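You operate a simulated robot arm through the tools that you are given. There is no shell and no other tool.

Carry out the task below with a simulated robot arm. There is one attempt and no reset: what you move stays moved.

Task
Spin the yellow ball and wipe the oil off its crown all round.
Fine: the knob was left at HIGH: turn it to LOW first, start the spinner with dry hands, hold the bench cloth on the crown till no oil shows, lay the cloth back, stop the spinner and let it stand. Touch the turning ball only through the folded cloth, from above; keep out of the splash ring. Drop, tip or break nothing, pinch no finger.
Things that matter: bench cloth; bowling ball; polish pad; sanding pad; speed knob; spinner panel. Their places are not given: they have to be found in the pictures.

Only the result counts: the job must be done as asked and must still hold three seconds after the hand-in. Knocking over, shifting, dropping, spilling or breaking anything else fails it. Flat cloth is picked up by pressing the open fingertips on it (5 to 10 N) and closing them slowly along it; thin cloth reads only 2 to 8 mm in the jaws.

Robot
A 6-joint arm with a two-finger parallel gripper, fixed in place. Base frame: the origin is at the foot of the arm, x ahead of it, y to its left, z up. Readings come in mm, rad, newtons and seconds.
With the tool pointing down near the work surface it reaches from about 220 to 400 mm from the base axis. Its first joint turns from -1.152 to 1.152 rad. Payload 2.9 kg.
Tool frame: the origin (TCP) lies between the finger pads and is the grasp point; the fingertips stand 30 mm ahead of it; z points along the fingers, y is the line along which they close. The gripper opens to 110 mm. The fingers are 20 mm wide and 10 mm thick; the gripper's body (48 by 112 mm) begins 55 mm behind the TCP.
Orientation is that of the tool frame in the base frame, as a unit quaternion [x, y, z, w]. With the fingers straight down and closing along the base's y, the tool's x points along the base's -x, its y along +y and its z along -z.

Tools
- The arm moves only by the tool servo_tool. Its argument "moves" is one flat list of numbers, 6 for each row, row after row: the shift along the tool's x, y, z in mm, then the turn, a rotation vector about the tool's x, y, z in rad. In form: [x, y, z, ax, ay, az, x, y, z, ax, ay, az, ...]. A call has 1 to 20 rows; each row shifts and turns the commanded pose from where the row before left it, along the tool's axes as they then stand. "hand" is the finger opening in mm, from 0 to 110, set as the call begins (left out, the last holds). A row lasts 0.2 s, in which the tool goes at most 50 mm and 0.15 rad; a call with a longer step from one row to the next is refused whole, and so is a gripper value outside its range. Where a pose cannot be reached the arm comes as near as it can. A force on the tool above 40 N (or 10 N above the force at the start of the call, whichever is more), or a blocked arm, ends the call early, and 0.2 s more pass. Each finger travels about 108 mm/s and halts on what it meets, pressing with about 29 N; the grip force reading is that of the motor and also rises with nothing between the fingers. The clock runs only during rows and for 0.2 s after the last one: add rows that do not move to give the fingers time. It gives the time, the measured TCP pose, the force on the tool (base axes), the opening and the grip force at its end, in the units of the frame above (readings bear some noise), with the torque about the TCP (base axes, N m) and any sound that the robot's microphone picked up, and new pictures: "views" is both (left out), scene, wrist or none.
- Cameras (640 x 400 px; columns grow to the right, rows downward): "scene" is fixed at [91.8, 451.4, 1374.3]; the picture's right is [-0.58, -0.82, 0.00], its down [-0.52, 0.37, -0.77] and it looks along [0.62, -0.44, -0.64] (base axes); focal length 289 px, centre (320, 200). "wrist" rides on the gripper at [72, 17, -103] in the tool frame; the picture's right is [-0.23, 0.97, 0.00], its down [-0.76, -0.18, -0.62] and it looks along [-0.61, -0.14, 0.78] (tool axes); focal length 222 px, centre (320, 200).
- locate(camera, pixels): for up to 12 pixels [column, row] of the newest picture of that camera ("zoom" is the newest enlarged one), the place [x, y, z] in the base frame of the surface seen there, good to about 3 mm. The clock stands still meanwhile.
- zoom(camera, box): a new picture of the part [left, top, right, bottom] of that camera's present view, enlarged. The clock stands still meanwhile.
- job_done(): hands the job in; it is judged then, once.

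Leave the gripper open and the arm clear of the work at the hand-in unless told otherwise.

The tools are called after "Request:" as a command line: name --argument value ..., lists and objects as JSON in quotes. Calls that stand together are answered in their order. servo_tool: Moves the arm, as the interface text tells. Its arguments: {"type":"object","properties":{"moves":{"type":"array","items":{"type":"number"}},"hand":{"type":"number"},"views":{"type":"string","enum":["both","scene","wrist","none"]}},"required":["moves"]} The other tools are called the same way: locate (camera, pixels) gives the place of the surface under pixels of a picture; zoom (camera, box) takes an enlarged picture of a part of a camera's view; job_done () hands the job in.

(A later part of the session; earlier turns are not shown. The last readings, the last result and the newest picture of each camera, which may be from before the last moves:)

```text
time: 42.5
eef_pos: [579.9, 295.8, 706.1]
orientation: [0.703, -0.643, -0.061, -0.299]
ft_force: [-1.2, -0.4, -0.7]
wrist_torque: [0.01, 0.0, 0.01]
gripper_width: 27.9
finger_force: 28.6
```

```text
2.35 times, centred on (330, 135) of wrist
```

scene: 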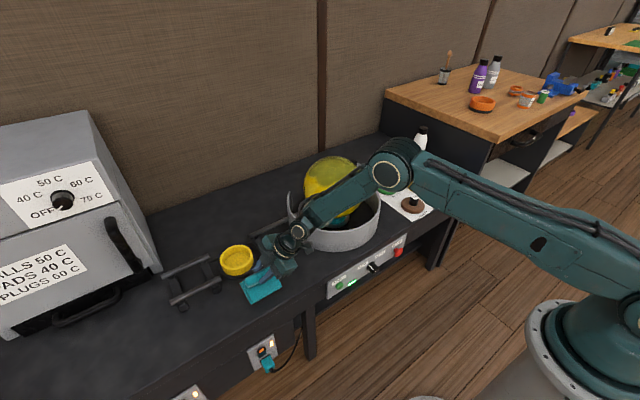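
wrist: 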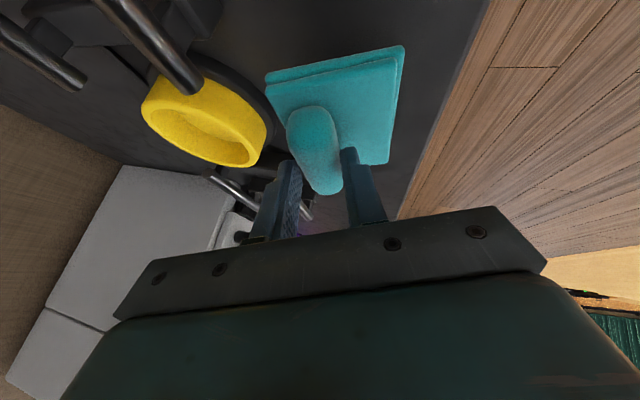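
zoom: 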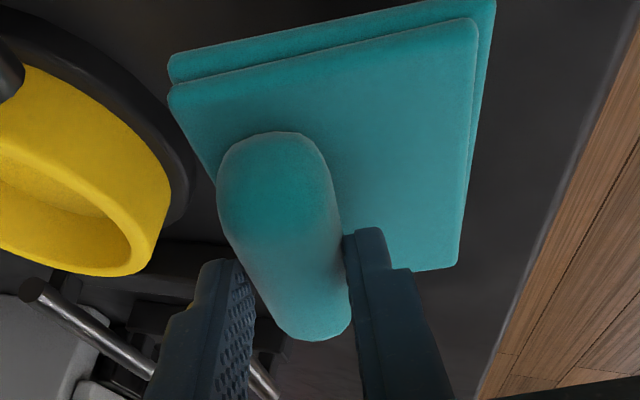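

The cloth came up, but the width shrank from 32.7 to 27.9 mm, so the roll is being squeezed out of the tips. I'll set it straight back down immediately before it can drop.

Request:
servo_tool --moves '[3.9, 2.75, 6.8, 0, 0, 0, 3.9, 2.75, 6.8, 0, 0, 0, 3.9, 2.75, 6.8, 0, 0, 0]' --views "wrist"

Request:
zoom --camera "scene" --box '[230, 240, 310, 310]'

```text
time: 43.3
eef_pos: [584.1, 297.5, 685.4]
orientation: [0.702, -0.641, -0.061, -0.304]
ft_force: [0.5, -2.9, 20.3]
wrist_torque: [-0.03, 0.74, 0.2]
gripper_width: 28.2
finger_force: 29.2
```

wrist: 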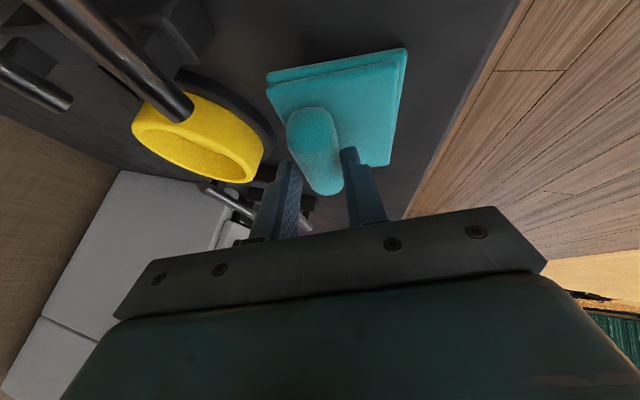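

```text
5.71 times, centred on (270, 275) of scene
```

zoom: 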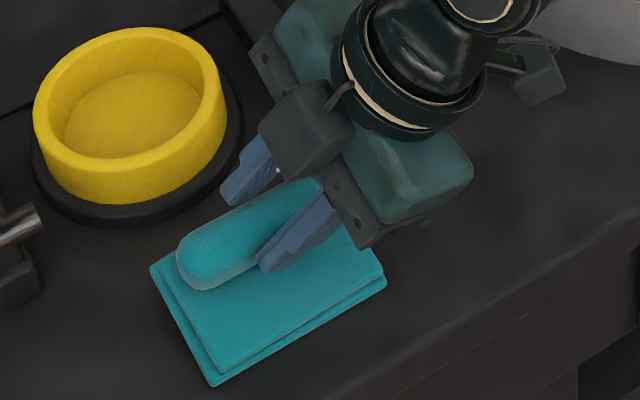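

The pad now touches the bench, with 20 N upward. I'll ease it down a little more so it lies flat before opening.

Request:
servo_tool --moves '[1.4, 1.0, 2.5, 0, 0, 0, 1.4, 1.0, 2.5, 0, 0, 0]' --views "none"

Request:
zoom --camera "scene" --box '[230, 240, 310, 310]'

Request:
zoom --camera "wrist" --box '[220, 30, 440, 200]'

```text
time: 43.9
eef_pos: [585.4, 297.5, 679.9]
orientation: [0.702, -0.641, -0.059, -0.304]
ft_force: [10.1, 1.0, 23.3]
wrist_torque: [0.32, 0.31, -0.17]
gripper_width: 29.8
finger_force: 28.6
```

```text
5.71 times, centred on (270, 275) of scene
```

zoom: 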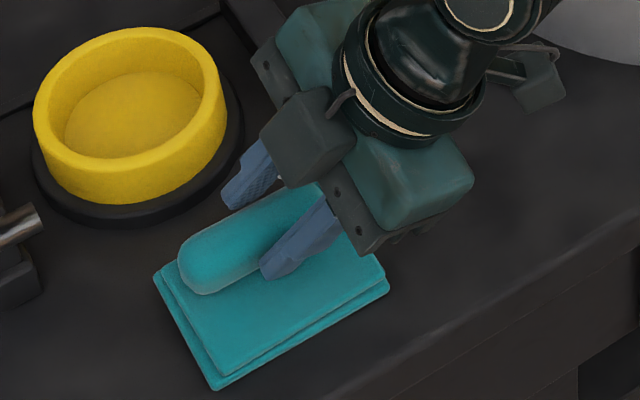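

```text
2.35 times, centred on (330, 115) of wrist
```

zoom: 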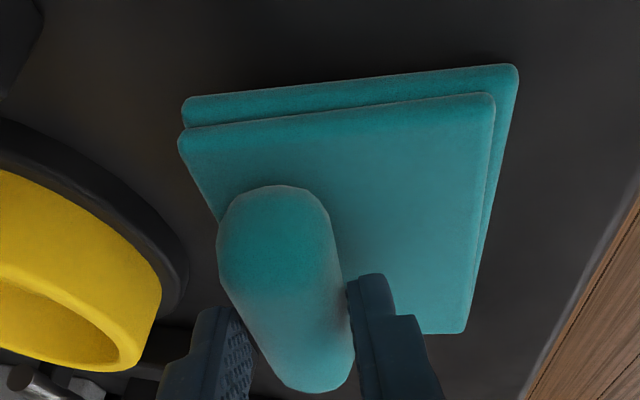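

The cloth is flat on the bench again with the tips high on the roll. The near finger meets the pad too early because the closing direction is tilted 19°. A better way is to turn the cloth about 30° on the bench, so the roll lies along the tool's lean and the fingers can close horizontally and deeper. First I'll open slightly and lower back to full depth.

Request:
servo_tool --moves '[0, 0, 0, 0, 0, 0, 0, 0, 0, 0, 0, 0]' --hand 38 --views "wrist"

Request:
zoom --camera "scene" --box '[230, 240, 310, 310]'

Request:
zoom --camera "wrist" --box '[220, 30, 440, 200]'

```text
time: 44.5
eef_pos: [580.2, 294.3, 673.2]
orientation: [0.704, -0.642, -0.062, -0.297]
ft_force: [-0.3, 0.0, 0.3]
wrist_torque: [0.03, -0.01, -0.04]
gripper_width: 38.0
finger_force: 0.1
```

wrist: 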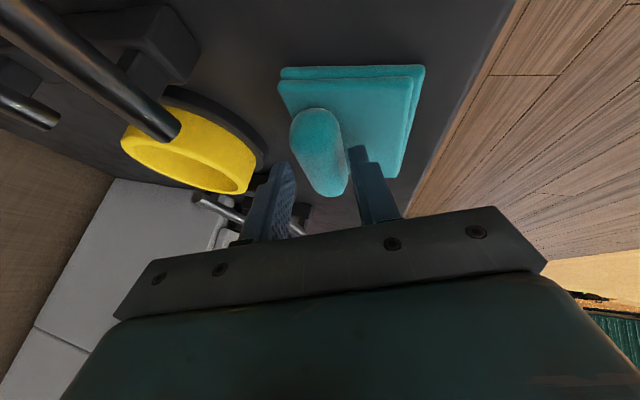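

```text
5.71 times, centred on (270, 275) of scene
```

zoom: 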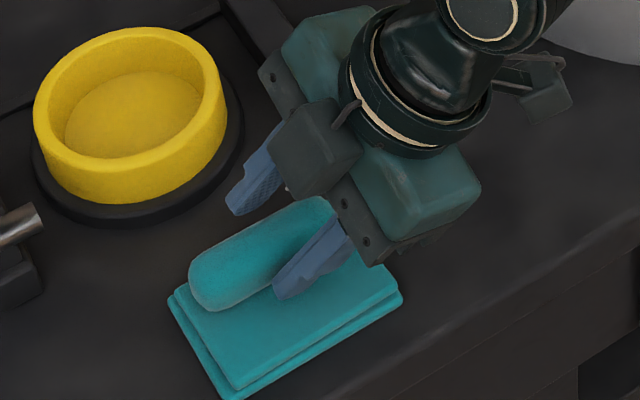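

```text
2.35 times, centred on (330, 115) of wrist
```

zoom: 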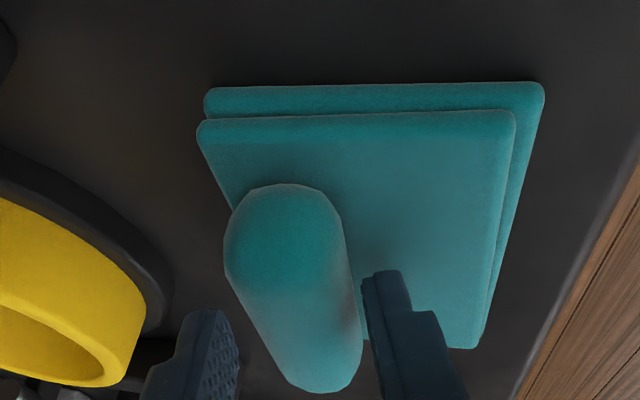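

The cloth lies flat at practically its original place. I'll go 4.5 mm deeper along the axis and close lightly, to use this grip only for turning the cloth on the bench.

Request:
servo_tool --moves '[0, 1, 2.2, 0, 0, 0, 0, 0, 2.2, 0, 0, 0, 0, 0, 0, 0, 0, 0]' --hand 38 --views "none"

Request:
servo_tool --moves '[0, 0, 0, 0, 0, 0, 0, 0, 0, 0, 0, 0, 0, 0, 0, 0, 0, 0]' --hand 29 --views "none"

```text
time: 45.3
eef_pos: [581.7, 299.1, 671.6]
orientation: [0.703, -0.642, -0.062, -0.299]
ft_force: [-1.0, -1.1, 8.5]
wrist_torque: [0.02, 0.19, 0.04]
gripper_width: 37.2
finger_force: 0.0
```

```text
time: 46.1
eef_pos: [581.9, 299.9, 670.3]
orientation: [0.704, -0.641, -0.061, -0.299]
ft_force: [-1.3, 0.2, 10.6]
wrist_torque: [0.03, 0.52, 0.14]
gripper_width: 33.2
finger_force: 29.7
```

Gripped at 33 mm. I'm turning −0.52 rad about the vertical through the roll's middle, sliding the pad on the bench.

Request:
servo_tool --moves '[-0.93, 1.32, 0, 0.0488, 0.0344, 0.0852, -0.93, 1.32, 0, 0.0488, 0.0344, 0.0852, -0.93, 1.32, 0, 0.0488, 0.0344, 0.0852, -0.93, 1.32, 0, 0.0488, 0.0344, 0.0852, -0.93, 1.32, 0, 0.0488, 0.0344, 0.0852, 0, 0, 0, 0, 0, 0]' --views "wrist"

Request:
zoom --camera "scene" --box '[230, 240, 310, 310]'

```text
time: 47.5
eef_pos: [575.9, 303.9, 671.6]
orientation: [-0.513, 0.802, -0.014, 0.307]
ft_force: [0.9, -3.1, 13.6]
wrist_torque: [0.05, 0.43, 0.12]
gripper_width: 32.6
finger_force: 28.7
```

wrist: 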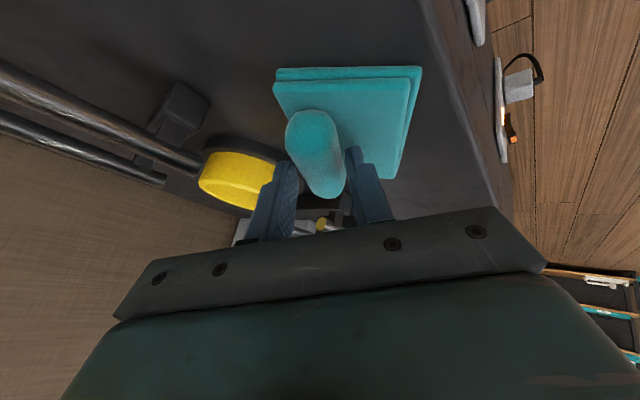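

```text
5.71 times, centred on (270, 275) of scene
```

zoom: 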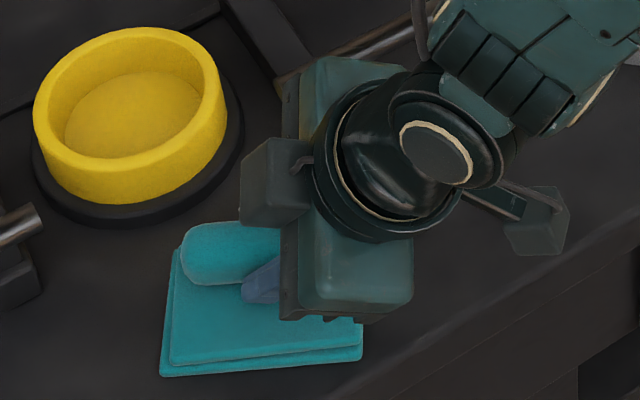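

The cloth turned neatly by 30°. Now I'll open the fingers and back straight off along the tool axis.

Request:
servo_tool --moves '[0, 0, 0, 0, 0, 0, 0, 0, 0, 0, 0, 0, 0, 0, -15, 0, 0, 0, 0, 0, -20, 0, 0, 0, 0, 0, -15, 0, 0, 0, 0, 0, 0, 0, 0, 0]' --hand 46 --views "wrist"

Request:
zoom --camera "scene" --box '[230, 240, 310, 310]'

```text
time: 48.9
eef_pos: [549.8, 288.3, 709.0]
orientation: [-0.513, 0.802, -0.016, 0.306]
ft_force: [-0.2, 0.2, -0.6]
wrist_torque: [0.02, 0.03, -0.02]
gripper_width: 45.9
finger_force: 0.0
```

wrist: 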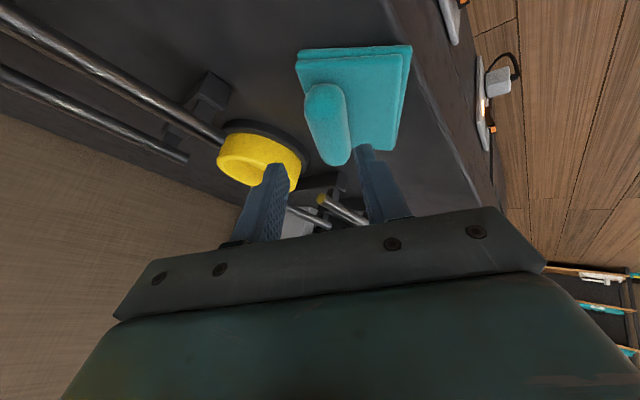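

```text
5.71 times, centred on (270, 275) of scene
```

zoom: 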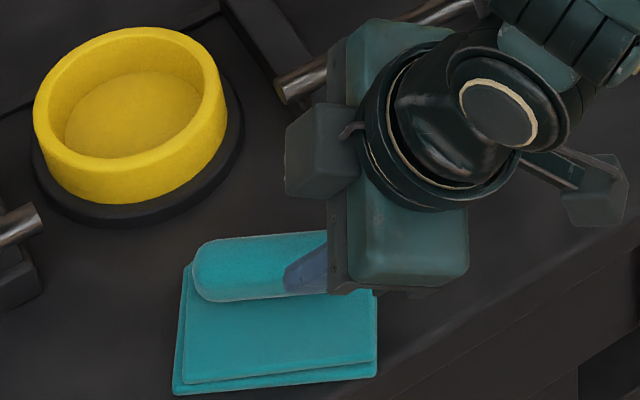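

Clear of the cloth. Now I'll measure the roll again from the wrist camera, at about (330,120).

Request:
zoom --camera "wrist" --box '[270, 40, 430, 170]'

Request:
locate --camera "wrist" --pixels '[[315, 88], [325, 88], [323, 100], [326, 115], [329, 130], [333, 145], [337, 160], [345, 100], [348, 120], [308, 110], [312, 125], [318, 140]]'

```text
3.08 times, centred on (350, 105) of wrist
```

zoom: 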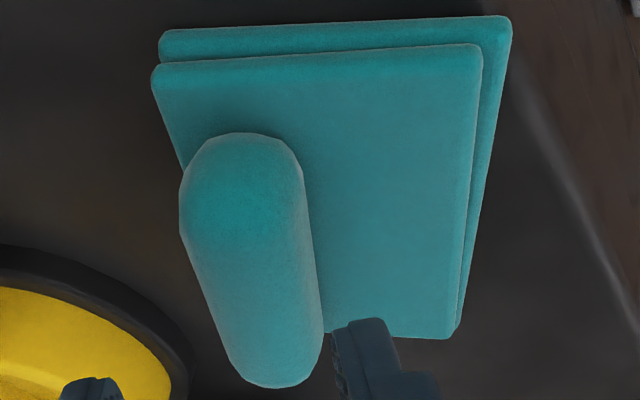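

```text
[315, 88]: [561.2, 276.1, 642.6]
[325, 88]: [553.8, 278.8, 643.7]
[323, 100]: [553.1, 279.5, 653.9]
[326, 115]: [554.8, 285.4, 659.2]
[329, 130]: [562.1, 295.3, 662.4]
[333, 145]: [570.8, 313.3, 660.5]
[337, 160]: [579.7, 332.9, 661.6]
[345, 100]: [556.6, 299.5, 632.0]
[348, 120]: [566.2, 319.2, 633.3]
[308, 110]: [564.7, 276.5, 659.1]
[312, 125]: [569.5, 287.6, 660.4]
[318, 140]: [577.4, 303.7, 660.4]
```

The retreat dragged the cloth slightly, about 12–15 mm toward the robot, because the far finger brushed the roll. It is still flat. I'll measure its new pose carefully with both cameras.

Request:
locate --camera "wrist" --pixels '[[337, 164], [335, 165], [325, 84], [300, 62], [407, 47], [397, 147], [302, 52], [411, 50], [330, 120], [320, 120], [340, 150], [325, 150]]'

Request:
locate --camera "zoom" --pixels '[[250, 180], [250, 220], [260, 260], [268, 300], [275, 340], [200, 220], [215, 270], [230, 320], [300, 220], [308, 270], [315, 310], [275, 380]]'

Request:
locate --camera "scene" --pixels '[[250, 283], [253, 286], [257, 287], [262, 284], [268, 283], [250, 291], [262, 290], [247, 305], [278, 303], [249, 308], [244, 309], [281, 306]]'

```text
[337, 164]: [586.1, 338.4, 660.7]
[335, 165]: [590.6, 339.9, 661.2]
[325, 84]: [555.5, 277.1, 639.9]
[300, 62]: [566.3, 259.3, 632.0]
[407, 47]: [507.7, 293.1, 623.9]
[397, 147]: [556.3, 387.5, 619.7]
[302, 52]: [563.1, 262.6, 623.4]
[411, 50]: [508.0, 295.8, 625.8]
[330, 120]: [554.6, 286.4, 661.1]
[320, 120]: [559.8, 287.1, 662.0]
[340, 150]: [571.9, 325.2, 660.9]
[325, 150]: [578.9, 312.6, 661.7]
```

```text
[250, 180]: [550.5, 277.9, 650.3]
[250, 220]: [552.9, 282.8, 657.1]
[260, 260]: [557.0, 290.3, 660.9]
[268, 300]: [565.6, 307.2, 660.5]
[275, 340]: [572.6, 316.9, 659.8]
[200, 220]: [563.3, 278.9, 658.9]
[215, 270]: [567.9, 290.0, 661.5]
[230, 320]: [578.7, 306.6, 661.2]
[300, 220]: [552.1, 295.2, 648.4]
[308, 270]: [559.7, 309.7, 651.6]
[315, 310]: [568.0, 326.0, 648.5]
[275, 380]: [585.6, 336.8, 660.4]
```

```text
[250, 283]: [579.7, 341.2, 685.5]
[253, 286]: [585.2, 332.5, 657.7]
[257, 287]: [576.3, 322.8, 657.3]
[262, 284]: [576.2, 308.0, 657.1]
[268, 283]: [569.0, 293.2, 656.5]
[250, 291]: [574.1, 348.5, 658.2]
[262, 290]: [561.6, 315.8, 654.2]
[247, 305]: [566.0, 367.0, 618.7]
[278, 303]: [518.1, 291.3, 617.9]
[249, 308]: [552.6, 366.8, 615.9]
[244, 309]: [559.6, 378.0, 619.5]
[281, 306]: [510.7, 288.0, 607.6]
```

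The roll centre is now about (575,310,646) with its axis at azimuth 63°. I'll reorient the tool to lean 35° along that axis with horizontal closing, at a pre-approach 50 mm back at (556,273,705), fingers at 50 mm.

Request:
servo_tool --moves '[12.9, -11.5, 2.2, 0, 0, 0, 0, 0, 0, -0.1063, -0.0294, 0.0464, 0, 0, 0, -0.1063, -0.0294, 0.0464, 0, 0, 0, -0.1063, -0.0294, 0.0464, 0, 0, 0, 0, 0, 0]' --hand 50 --views "wrist"

Request:
zoom --camera "wrist" --box '[230, 60, 430, 200]'

Request:
zoom --camera "scene" --box '[225, 230, 325, 320]'

```text
time: 50.1
eef_pos: [556.5, 272.4, 704.9]
orientation: [-0.5, 0.813, 0.157, 0.255]
ft_force: [-0.3, -0.1, 0.2]
wrist_torque: [-0.01, -0.01, 0.0]
gripper_width: 50.1
finger_force: 0.1
```

wrist: 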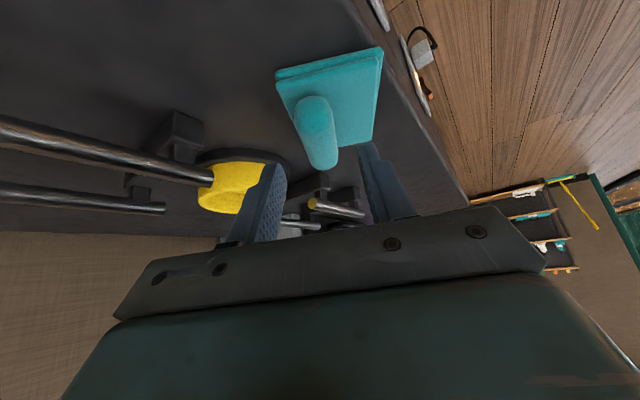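

```text
2.86 times, centred on (330, 130) of wrist
```

zoom: 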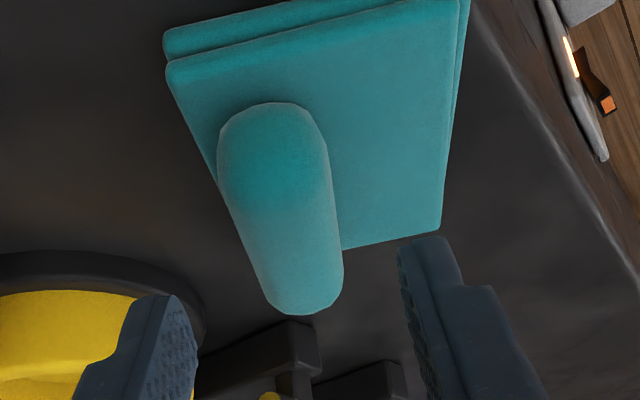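

```text
4.44 times, centred on (275, 275) of scene
```

zoom: 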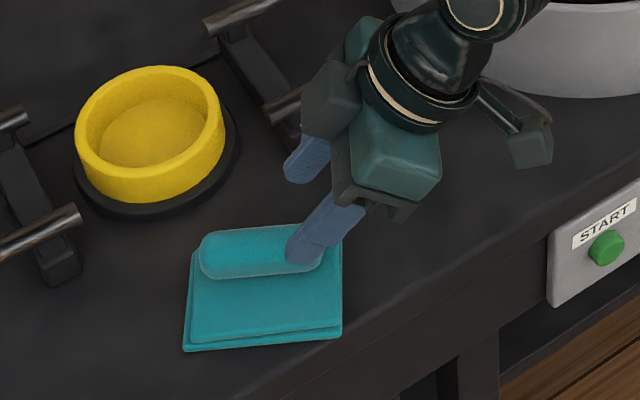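

The roll sits between the fingers and in line with the tool's lean. I'll check the lateral centring with a few located points on the roll.

Request:
locate --camera "zoom" --pixels '[[270, 130], [275, 180], [285, 230], [300, 280], [230, 190], [240, 220], [255, 260], [320, 170], [333, 220], [340, 260], [300, 305], [235, 150]]'

```text
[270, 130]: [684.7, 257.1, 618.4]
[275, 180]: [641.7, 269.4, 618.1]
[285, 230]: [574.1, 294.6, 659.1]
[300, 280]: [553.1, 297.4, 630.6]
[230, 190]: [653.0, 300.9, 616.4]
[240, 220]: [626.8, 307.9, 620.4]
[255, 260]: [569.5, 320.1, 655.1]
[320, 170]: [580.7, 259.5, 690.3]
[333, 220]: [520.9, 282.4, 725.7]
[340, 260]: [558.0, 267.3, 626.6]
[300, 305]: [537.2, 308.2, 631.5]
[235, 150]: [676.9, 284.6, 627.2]
```

Those pixels were read from the scene enlargement, which was the newest picture. I'll redo the wrist enlargement and then locate on it.

Request:
zoom --camera "wrist" --box '[230, 60, 430, 200]'

Request:
locate --camera "zoom" --pixels '[[270, 130], [275, 180], [285, 230], [300, 280], [230, 190], [240, 220], [255, 260], [320, 170], [333, 220], [338, 260], [300, 305], [270, 106]]'

```text
2.86 times, centred on (330, 130) of wrist
```

zoom: 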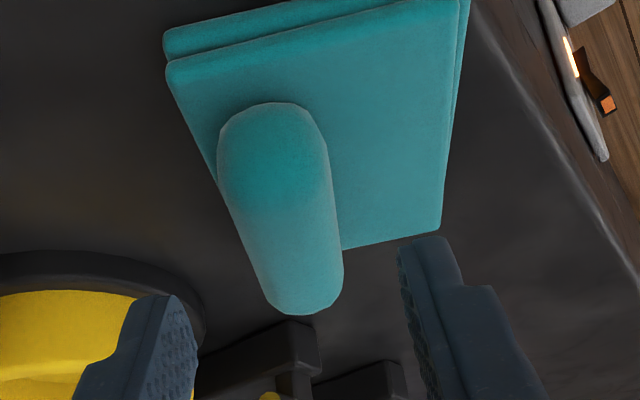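

```text
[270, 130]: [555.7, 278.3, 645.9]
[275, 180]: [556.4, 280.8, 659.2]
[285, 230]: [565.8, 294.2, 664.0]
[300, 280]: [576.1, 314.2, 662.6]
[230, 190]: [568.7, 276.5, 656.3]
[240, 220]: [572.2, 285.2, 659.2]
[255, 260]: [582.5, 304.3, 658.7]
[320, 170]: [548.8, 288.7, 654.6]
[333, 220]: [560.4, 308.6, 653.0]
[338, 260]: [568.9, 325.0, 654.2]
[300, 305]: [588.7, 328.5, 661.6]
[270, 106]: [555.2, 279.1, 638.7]
```

Lateral alignment is within 1 mm. I'll advance 40 mm along the tool axis in gentle rows.

Request:
servo_tool --moves '[0, 0, 14, 0, 0, 0, 0, 0, 14, 0, 0, 0, 0, 0, 12, 0, 0, 0, 0, 0, 0, 0, 0, 0]' --hand 46 --views "wrist"

Request:
zoom --camera "scene" --box '[225, 230, 325, 320]'

Request:
zoom --camera "wrist" --box '[230, 60, 430, 200]'

```text
time: 51.1
eef_pos: [568.0, 293.1, 670.9]
orientation: [-0.499, 0.813, 0.157, 0.256]
ft_force: [-0.2, -0.4, -0.6]
wrist_torque: [0.0, 0.0, 0.03]
gripper_width: 45.9
finger_force: 0.0
```

wrist: 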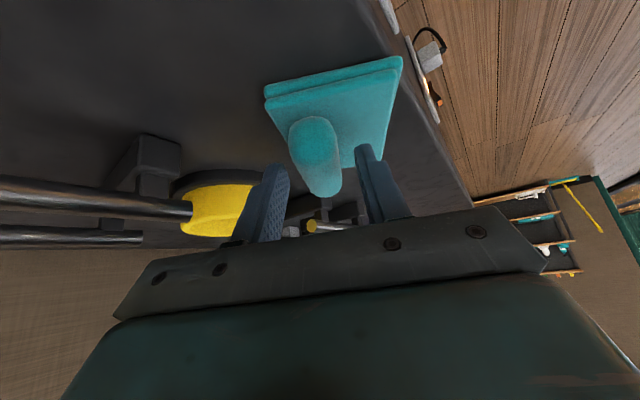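

```text
4.44 times, centred on (275, 275) of scene
```

zoom: 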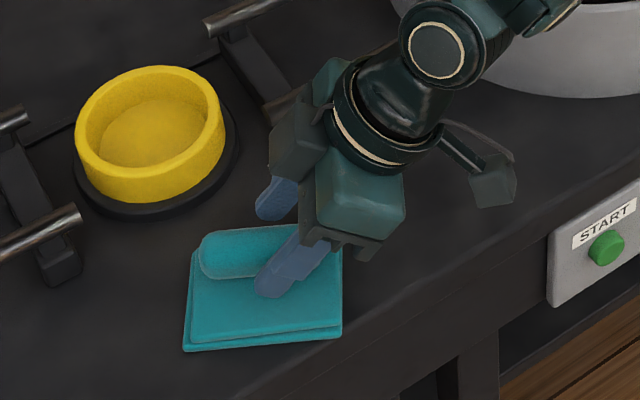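

```text
2.86 times, centred on (330, 130) of wrist
```

zoom: 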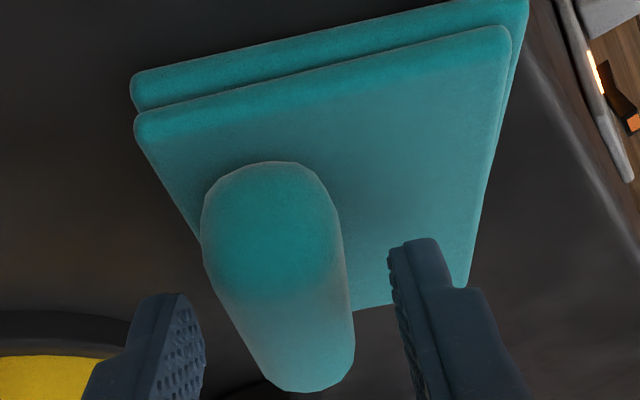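

The tips are at the roll's mid-height with no contact. Advancing in 2–3 mm steps.

Request:
servo_tool --moves '[0, 0, 3, 0, 0, 0, 0, 0, 2, 0, 0, 0, 0, 0, 0, 0, 0, 0]' --hand 40 --views "none"

Request:
servo_tool --moves '[0, 0, 2, 0, 0, 0, 0, 0, 0, 0, 0, 0]' --hand 40 --views "none"

```text
time: 51.9
eef_pos: [568.2, 295.8, 668.8]
orientation: [-0.499, 0.813, 0.156, 0.256]
ft_force: [-0.1, -0.5, 0.4]
wrist_torque: [0.02, 0.01, 0.0]
gripper_width: 39.8
finger_force: 0.0
```

```text
time: 52.5
eef_pos: [569.3, 297.1, 668.1]
orientation: [-0.499, 0.813, 0.156, 0.255]
ft_force: [0.0, 0.0, 0.1]
wrist_torque: [-0.01, -0.01, -0.02]
gripper_width: 40.0
finger_force: 0.1
```

Still no contact at z=668. Another 3 mm, then 2 mm.

Request:
servo_tool --moves '[0, 0, 3, 0, 0, 0, 0, 0, 0, 0, 0, 0]' --hand 40 --views "none"

Request:
servo_tool --moves '[0, 0, 2, 0, 0, 0, 0, 0, 0, 0, 0, 0]' --hand 40 --views "wrist"

Request:
zoom --camera "scene" --box '[225, 230, 325, 320]'

```text
time: 53.1
eef_pos: [570.3, 298.7, 664.5]
orientation: [-0.499, 0.813, 0.157, 0.255]
ft_force: [-0.7, 0.6, 0.7]
wrist_torque: [0.01, 0.0, 0.0]
gripper_width: 40.2
finger_force: 0.1
```

```text
time: 53.7
eef_pos: [571.6, 299.7, 664.4]
orientation: [-0.498, 0.814, 0.156, 0.256]
ft_force: [0.2, -0.5, -0.2]
wrist_torque: [0.02, 0.02, 0.03]
gripper_width: 39.9
finger_force: 0.1
```

wrist: 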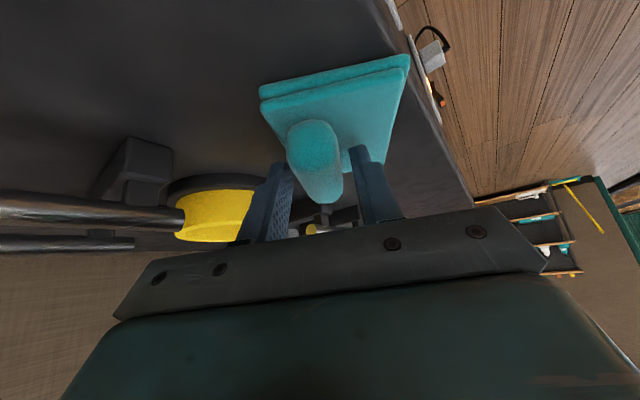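

```text
4.44 times, centred on (275, 275) of scene
```

zoom: 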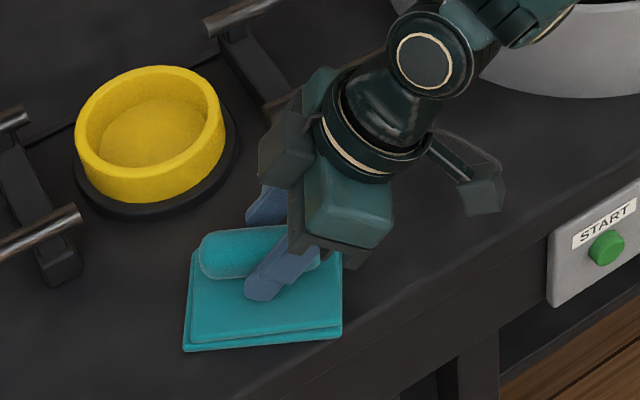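

About 8 mm past the mid-line without contact. One more 2 mm step, and then I'll close on the roll.

Request:
servo_tool --moves '[0, 0, 2, 0, 0, 0, 0, 0, 0, 0, 0, 0]' --hand 40 --views "none"

Request:
servo_tool --moves '[0, 0, 0, 0, 0, 0, 0, 0, 0, 0, 0, 0]' --hand 33 --views "none"

Request:
servo_tool --moves '[0, 0, 0, 0, 0, 0, 0, 0, 0, 0, 0, 0, 0, 0, 0, 0, 0, 0]' --hand 15 --views "wrist"

Request:
zoom --camera "scene" --box '[225, 230, 325, 320]'

```text
time: 54.3
eef_pos: [572.2, 300.8, 663.1]
orientation: [-0.499, 0.813, 0.157, 0.256]
ft_force: [0.2, -3.1, 6.2]
wrist_torque: [0.05, 0.1, 0.03]
gripper_width: 40.1
finger_force: 0.1
```

```text
time: 54.9
eef_pos: [571.8, 302.6, 663.7]
orientation: [-0.5, 0.812, 0.157, 0.257]
ft_force: [0.1, -1.3, 8.7]
wrist_torque: [0.08, 0.01, -0.02]
gripper_width: 36.9
finger_force: 4.0
```

```text
time: 55.7
eef_pos: [572.9, 302.4, 662.4]
orientation: [-0.498, 0.813, 0.156, 0.258]
ft_force: [2.4, 2.4, 14.2]
wrist_torque: [0.2, -0.2, -0.22]
gripper_width: 27.0
finger_force: 28.5
```

wrist: 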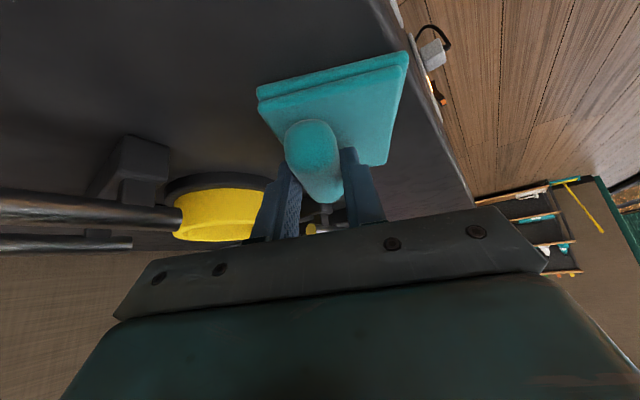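

```text
4.44 times, centred on (275, 275) of scene
```

zoom: 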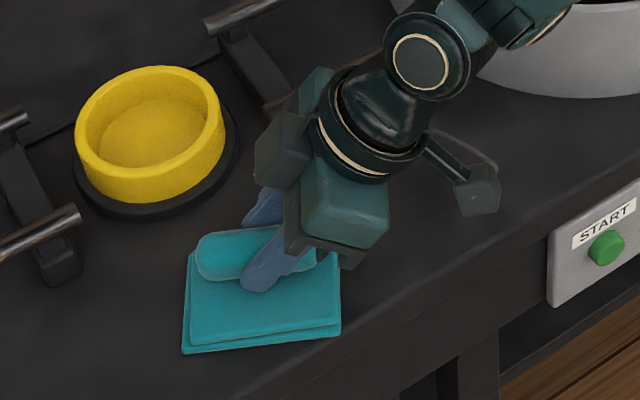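

Gripped at 27 mm, so the soft roll compresses, with the tips about 10 mm past mid-line. Lifting 10 mm straight up to test.

Request:
servo_tool --moves '[-2.9, 0, -4.1, 0, 0, 0, -2.9, 0, -4.1, 0, 0, 0, 0, 0, 0, 0, 0, 0]' --views "none"

Request:
servo_tool --moves '[-2.9, 0, -4.1, 0, 0, 0, -2.9, 0, -4.1, 0, 0, 0, 0, 0, 0, 0, 0, 0]' --views "both"

Request:
zoom --camera "scene" --box '[225, 230, 325, 320]'

Request:
zoom --camera "wrist" --box '[230, 30, 430, 200]'

```text
time: 56.5
eef_pos: [570.7, 301.6, 673.1]
orientation: [-0.498, 0.814, 0.156, 0.255]
ft_force: [0.0, 0.2, -0.4]
wrist_torque: [-0.01, 0.01, 0.01]
gripper_width: 27.3
finger_force: 29.2
```

```text
time: 57.3
eef_pos: [572.0, 302.5, 682.1]
orientation: [-0.499, 0.813, 0.158, 0.255]
ft_force: [-0.2, -0.1, -0.4]
wrist_torque: [-0.01, -0.02, -0.01]
gripper_width: 27.3
finger_force: 29.0
```

scene: 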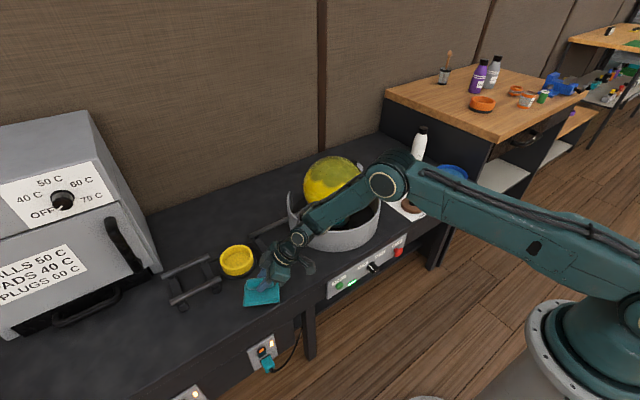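
wrist: 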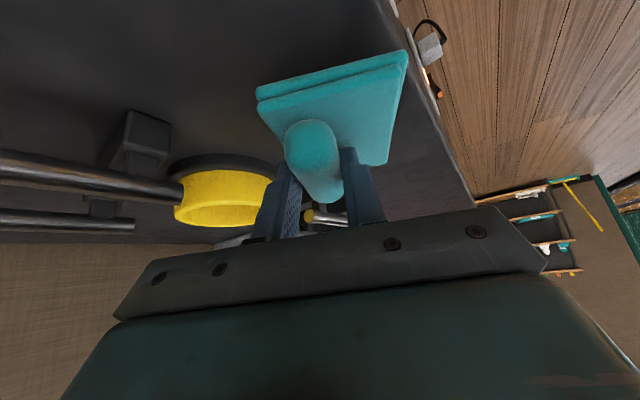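

```text
4.44 times, centred on (275, 275) of scene
```

zoom: 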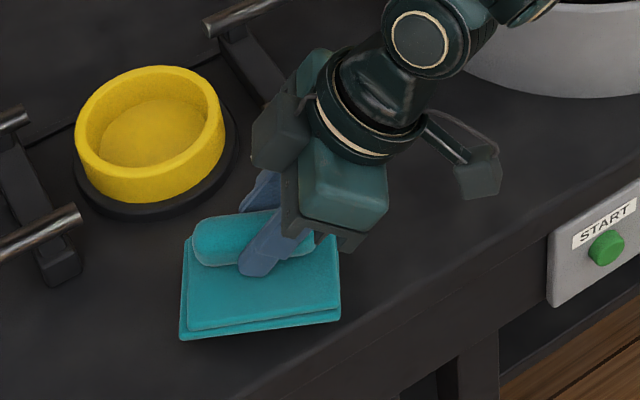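

```text
2.35 times, centred on (330, 115) of wrist
```

zoom: 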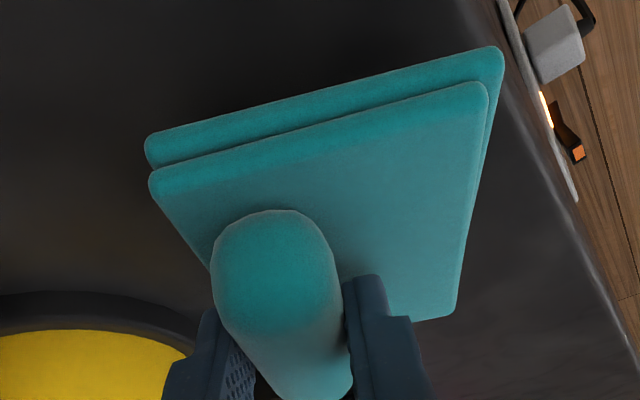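

The cloth hangs steady with width holding at 27.3 mm and the pad square in the fingers. I'll lift smoothly to z≈935, moving slightly inward and well clear of the ring and cup.

Request:
servo_tool --moves '[-11.5, 0, -16.4, 0, 0, 0, -17.2, 0, -24.6, 0, 0, 0, -17.2, 0, -24.6, 0, 0, 0, -8.6, -1.1, -33.3, 0, 0, 0, -8.6, -1.1, -33.3, 0, 0, 0, -8.6, -1.1, -33.3, 0, 0, 0, -8.6, -1.1, -33.3, 0, 0, 0, -8.6, -1.1, -33.3, 0, 0, 0, 0, 0, 0, 0, 0, 0]' --views "both"

```text
time: 59.3
eef_pos: [551.2, 248.8, 927.0]
orientation: [-0.499, 0.813, 0.157, 0.256]
ft_force: [-0.5, -0.2, 0.2]
wrist_torque: [0.0, 0.0, 0.01]
gripper_width: 26.9
finger_force: 29.3
```

scene: 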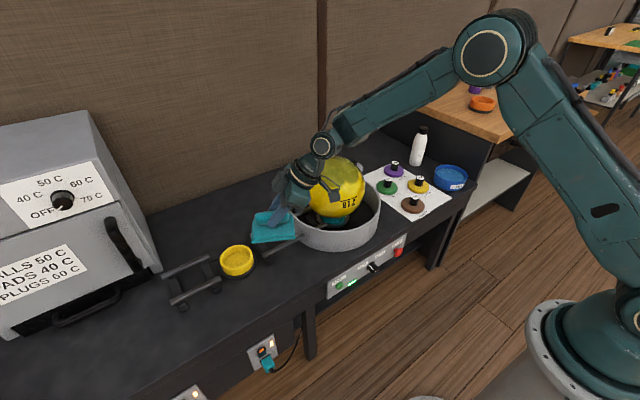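
wrist: 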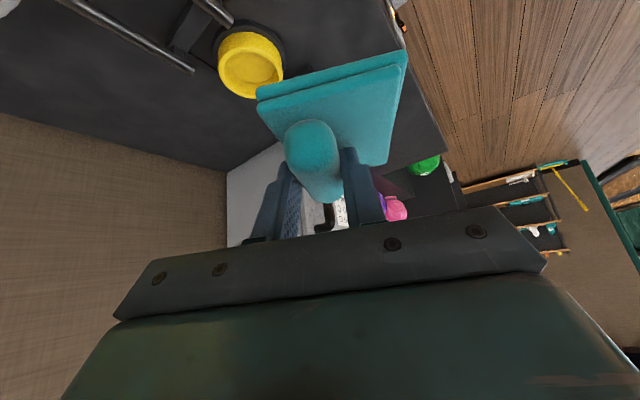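

Holding fine at 27 mm. Now I'll swing sideways to y≈-59 at x≈550, just in front of and above the ball, while yawing the tool −63° so it leans straight toward +x. The pad stays level at about z=882.

Request:
servo_tool --moves '[22.5, -14.0, -15.8, 0.0631, 0, 0.0901, 21.1, -16.9, -14.8, 0.0631, 0, 0.0901, 19.4, -19.6, -13.6, 0.0631, 0, 0.0901, 17.5, -22.1, -12.3, 0.0631, 0, 0.0901, 15.4, -24.3, -10.9, 0.0631, 0, 0.0901, 13.2, -26.3, -9.2, 0.0631, 0, 0.0901, 10.7, -27.9, -7.5, 0.0631, 0, 0.0901, 8.2, -29.1, -5.7, 0.0631, 0, 0.0901, 5.5, -30.1, -3.9, 0.0631, 0, 0.0901, 2.8, -30.6, -1.9, 0.0631, 0, 0.0901, 0, 0, 0, 0, 0, 0]' --views "both"

```text
time: 61.7
eef_pos: [550.6, -66.1, 923.3]
orientation: [0.001, 0.954, -0.002, 0.3]
ft_force: [-0.3, -0.6, -0.1]
wrist_torque: [0.01, 0.02, 0.01]
gripper_width: 27.0
finger_force: 28.5
```

scene: 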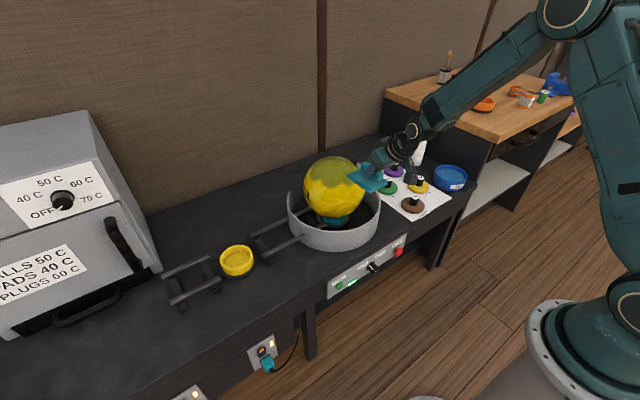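
wrist: 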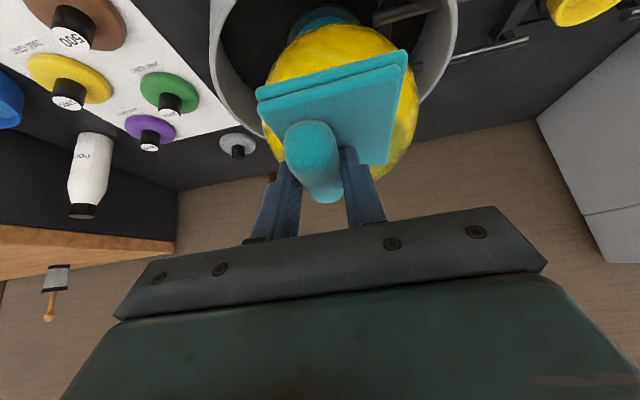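

The cloth is steady in front of the ball. I'll look at the ball again and take a better set of surface points for its centre.

Request:
zoom --camera "scene" --box '[290, 140, 400, 240]'

Request:
locate --camera "zoom" --pixels '[[250, 80], [250, 110], [250, 150], [250, 190], [250, 230], [250, 270], [180, 150], [180, 190], [180, 230], [320, 230], [320, 190], [220, 80]]'

```text
4.00 times, centred on (345, 190) of scene
```

zoom: 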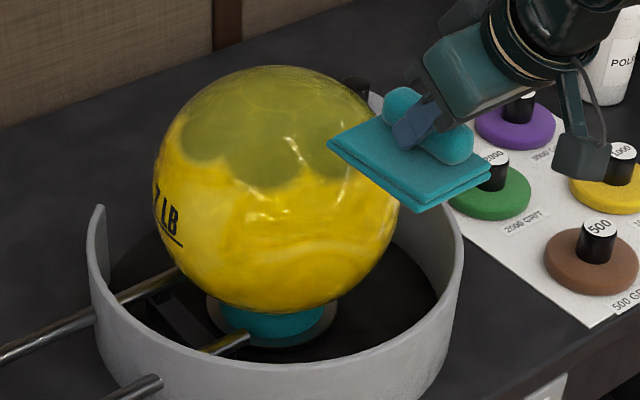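

```text
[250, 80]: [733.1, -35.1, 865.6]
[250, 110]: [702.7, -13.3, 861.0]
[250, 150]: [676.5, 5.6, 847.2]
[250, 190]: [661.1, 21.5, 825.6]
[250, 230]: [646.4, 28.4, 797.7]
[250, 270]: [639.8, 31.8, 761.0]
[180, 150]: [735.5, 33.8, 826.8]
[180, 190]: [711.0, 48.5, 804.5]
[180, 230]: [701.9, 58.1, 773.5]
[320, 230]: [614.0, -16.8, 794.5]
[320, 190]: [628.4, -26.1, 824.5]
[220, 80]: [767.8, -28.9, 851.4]
```

The sphere fit gives ball centre (711,-50,760) and R≈108, so the crown is at z≈868. The oil reaches about 50° down from the pole all round. I'll raise 30 mm, pitch the tool 12° more, and move above the crown's near side, keeping the pad 40 mm clear.

Request:
servo_tool --moves '[-17.2, 0, -24.6, 0, 0, 0, 0, 0, 0, 0, -0.105, 0, 0, 0, 0, 0, -0.105, 0, -17.9, 0.75, 21.4, 0, 0, 0, -17.9, 0.75, 21.4, 0, 0, 0, -17.9, 0.75, 21.4, 0, 0, 0, -17.9, 0.75, 21.4, 0, 0, 0, 0, 0, 0, 0, 0, 0]' --views "both"

Request:
zoom --camera "scene" --box '[290, 120, 400, 220]'

```text
time: 63.5
eef_pos: [660.8, -61.5, 948.3]
orientation: [0.0, 0.917, -0.001, 0.399]
ft_force: [-0.4, 0.1, -0.1]
wrist_torque: [0.0, 0.01, -0.01]
gripper_width: 27.1
finger_force: 29.4
```

scene: 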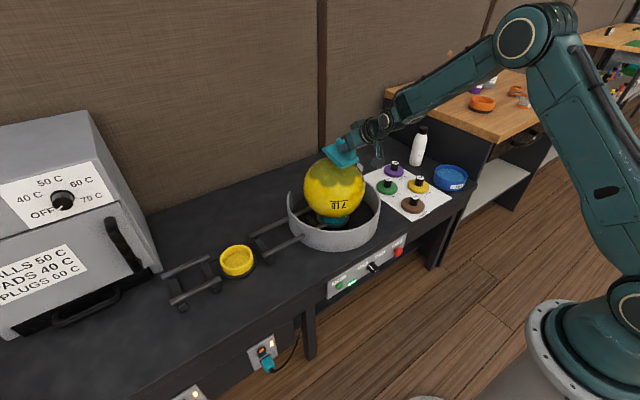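
wrist: 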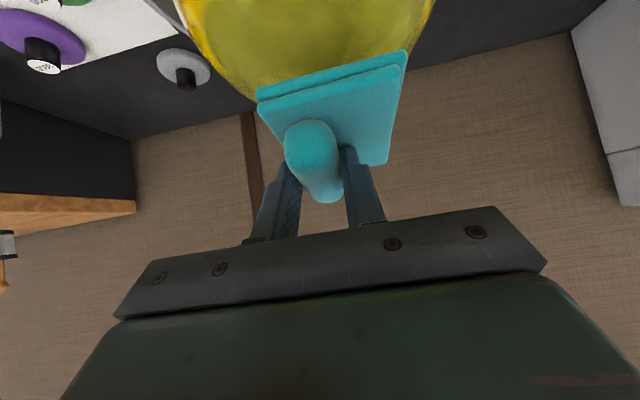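

```text
4.00 times, centred on (345, 170) of scene
```

zoom: 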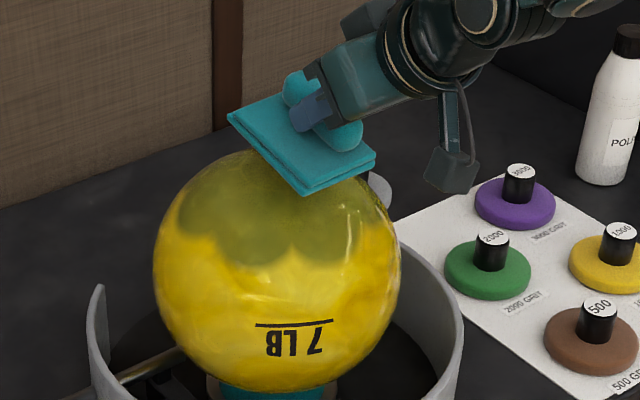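

The pad hovers squarely over the crown. I'll descend along the pad's normal 28 mm first, then in small steps until light contact.

Request:
servo_tool --moves '[5.73, -0.5, 8.19, 0, 0, 0, 5.73, -0.5, 8.19, 0, 0, 0, 4.6, 0, 6.55, 0, 0, 0, 0, 0, 0, 0, 0, 0]' --views "scene"

Request:
zoom --camera "scene" --box '[290, 120, 400, 220]'

```text
time: 64.5
eef_pos: [667.3, -61.1, 920.3]
orientation: [-0.001, 0.917, -0.001, 0.4]
ft_force: [-0.4, 0.1, 0.3]
wrist_torque: [0.03, 0.03, -0.01]
gripper_width: 26.9
finger_force: 28.4
```

scene: 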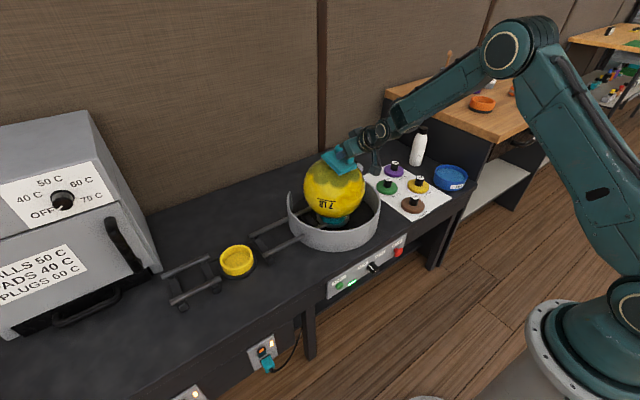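

```text
4.00 times, centred on (345, 170) of scene
```

zoom: 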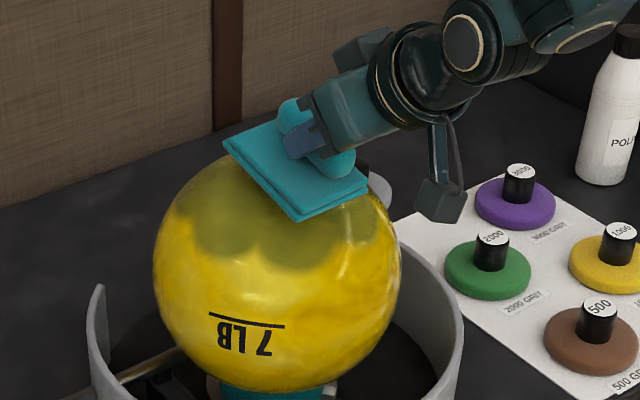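

About 12 mm remain. Stepping down 4 mm, 3 mm and then 2 mm at a time.

Request:
servo_tool --moves '[2.3, 0, 3.3, 0, 0, 0, 1.7, 0, 2.5, 0, 0, 0, 0, 0, 0, 0, 0, 0]' --views "none"

Request:
servo_tool --moves '[1.15, 0, 1.64, 0, 0, 0, 0, 0, 0, 0, 0, 0]' --views "none"

Request:
servo_tool --moves '[1.15, 0, 1.64, 0, 0, 0, 0, 0, 0, 0, 0, 0]' --views "none"

```text
time: 65.3
eef_pos: [667.5, -60.4, 914.3]
orientation: [-0.001, 0.917, 0.0, 0.4]
ft_force: [-0.9, 0.6, -1.1]
wrist_torque: [0.04, 0.0, 0.0]
gripper_width: 27.2
finger_force: 28.5
```

```text
time: 65.9
eef_pos: [666.3, -60.1, 911.6]
orientation: [0.0, 0.917, -0.002, 0.399]
ft_force: [-0.7, -0.1, 0.0]
wrist_torque: [-0.03, 0.03, 0.01]
gripper_width: 27.0
finger_force: 29.3
```

```text
time: 66.5
eef_pos: [667.6, -58.5, 911.4]
orientation: [-0.002, 0.917, -0.001, 0.399]
ft_force: [0.2, 0.1, -1.2]
wrist_torque: [-0.01, 0.01, 0.02]
gripper_width: 27.2
finger_force: 29.6
```

Still no contact at z≈911. Two more 2 mm steps.

Request:
servo_tool --moves '[1.15, 0, 1.64, 0, 0, 0, 0, 0, 0, 0, 0, 0]' --views "none"

Request:
servo_tool --moves '[1.15, 0, 1.64, 0, 0, 0, 0, 0, 0, 0, 0, 0]' --views "scene"

Request:
zoom --camera "scene" --box '[290, 120, 400, 220]'

```text
time: 67.1
eef_pos: [668.0, -60.3, 908.7]
orientation: [0.0, 0.917, -0.002, 0.4]
ft_force: [0.1, -1.9, 2.6]
wrist_torque: [-0.03, -0.04, -0.01]
gripper_width: 26.9
finger_force: 28.8
```

```text
time: 67.7
eef_pos: [670.6, -61.9, 908.8]
orientation: [0.0, 0.915, -0.003, 0.403]
ft_force: [-6.4, -7.7, 20.3]
wrist_torque: [-0.01, -0.14, -0.06]
gripper_width: 26.9
finger_force: 28.8
```

scene: 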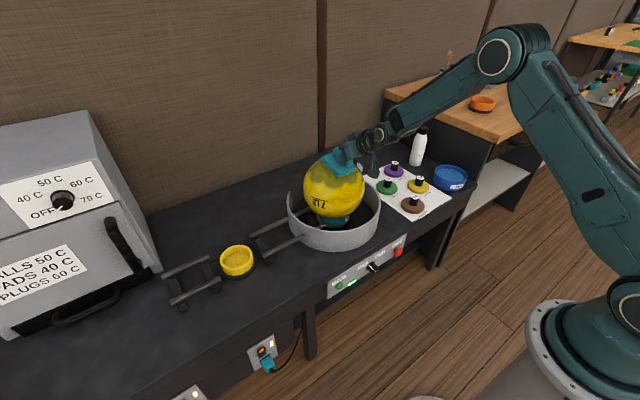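

```text
4.00 times, centred on (345, 170) of scene
```

zoom: 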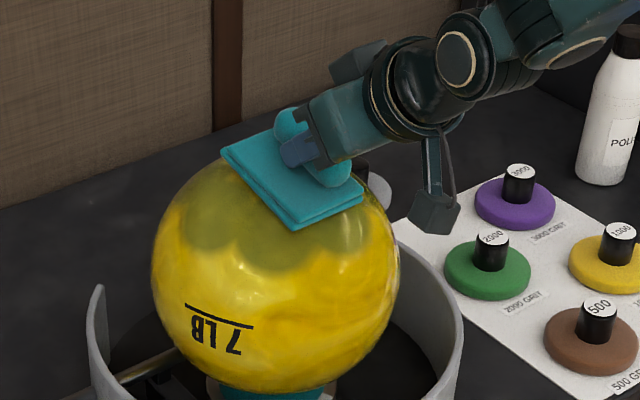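

Contact made at z≈909: 20 N normal and 8 N drag from the turning ball. I'll ease back 1 mm to about 10 N, hold for 2 s and watch the oil.

Request:
servo_tool --moves '[-0.5, 0, -0.7, 0, 0, 0, 0, 0, 0, 0, 0, 0, 0, 0, 0, 0, 0, 0, 0, 0, 0, 0, 0, 0, 0, 0, 0, 0, 0, 0, 0, 0, 0, 0, 0, 0, 0, 0, 0, 0, 0, 0, 0, 0, 0, 0, 0, 0, 0, 0, 0, 0, 0, 0, 0, 0, 0, 0, 0, 0]' --views "scene"

Request:
zoom --camera "scene" --box '[290, 120, 400, 220]'

```text
time: 69.2
eef_pos: [675.8, -58.8, 919.8]
orientation: [0.0, 0.911, -0.001, 0.413]
ft_force: [0.0, -3.6, 9.2]
wrist_torque: [0.12, 0.13, 0.01]
gripper_width: 27.0
finger_force: 29.1
stopped in row 7: the force on the tool passed its limit at 43 N (the readings are from after the stop); the commanded pose is now the measured one
```

scene: 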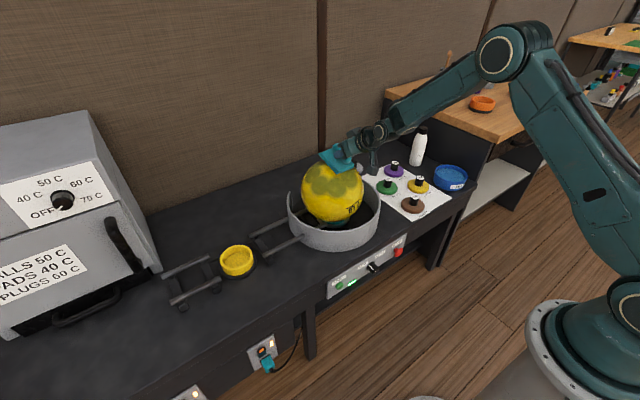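

```text
4.00 times, centred on (345, 170) of scene
```

zoom: 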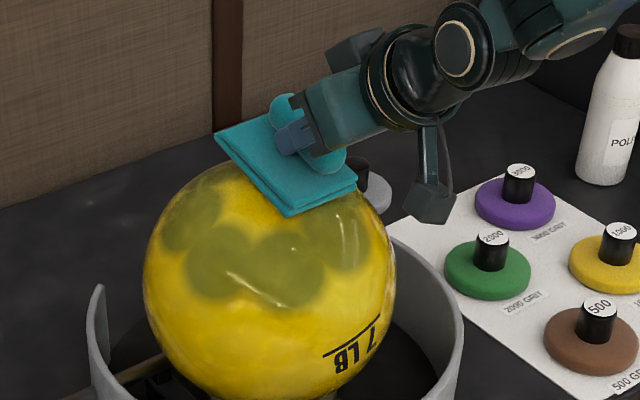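

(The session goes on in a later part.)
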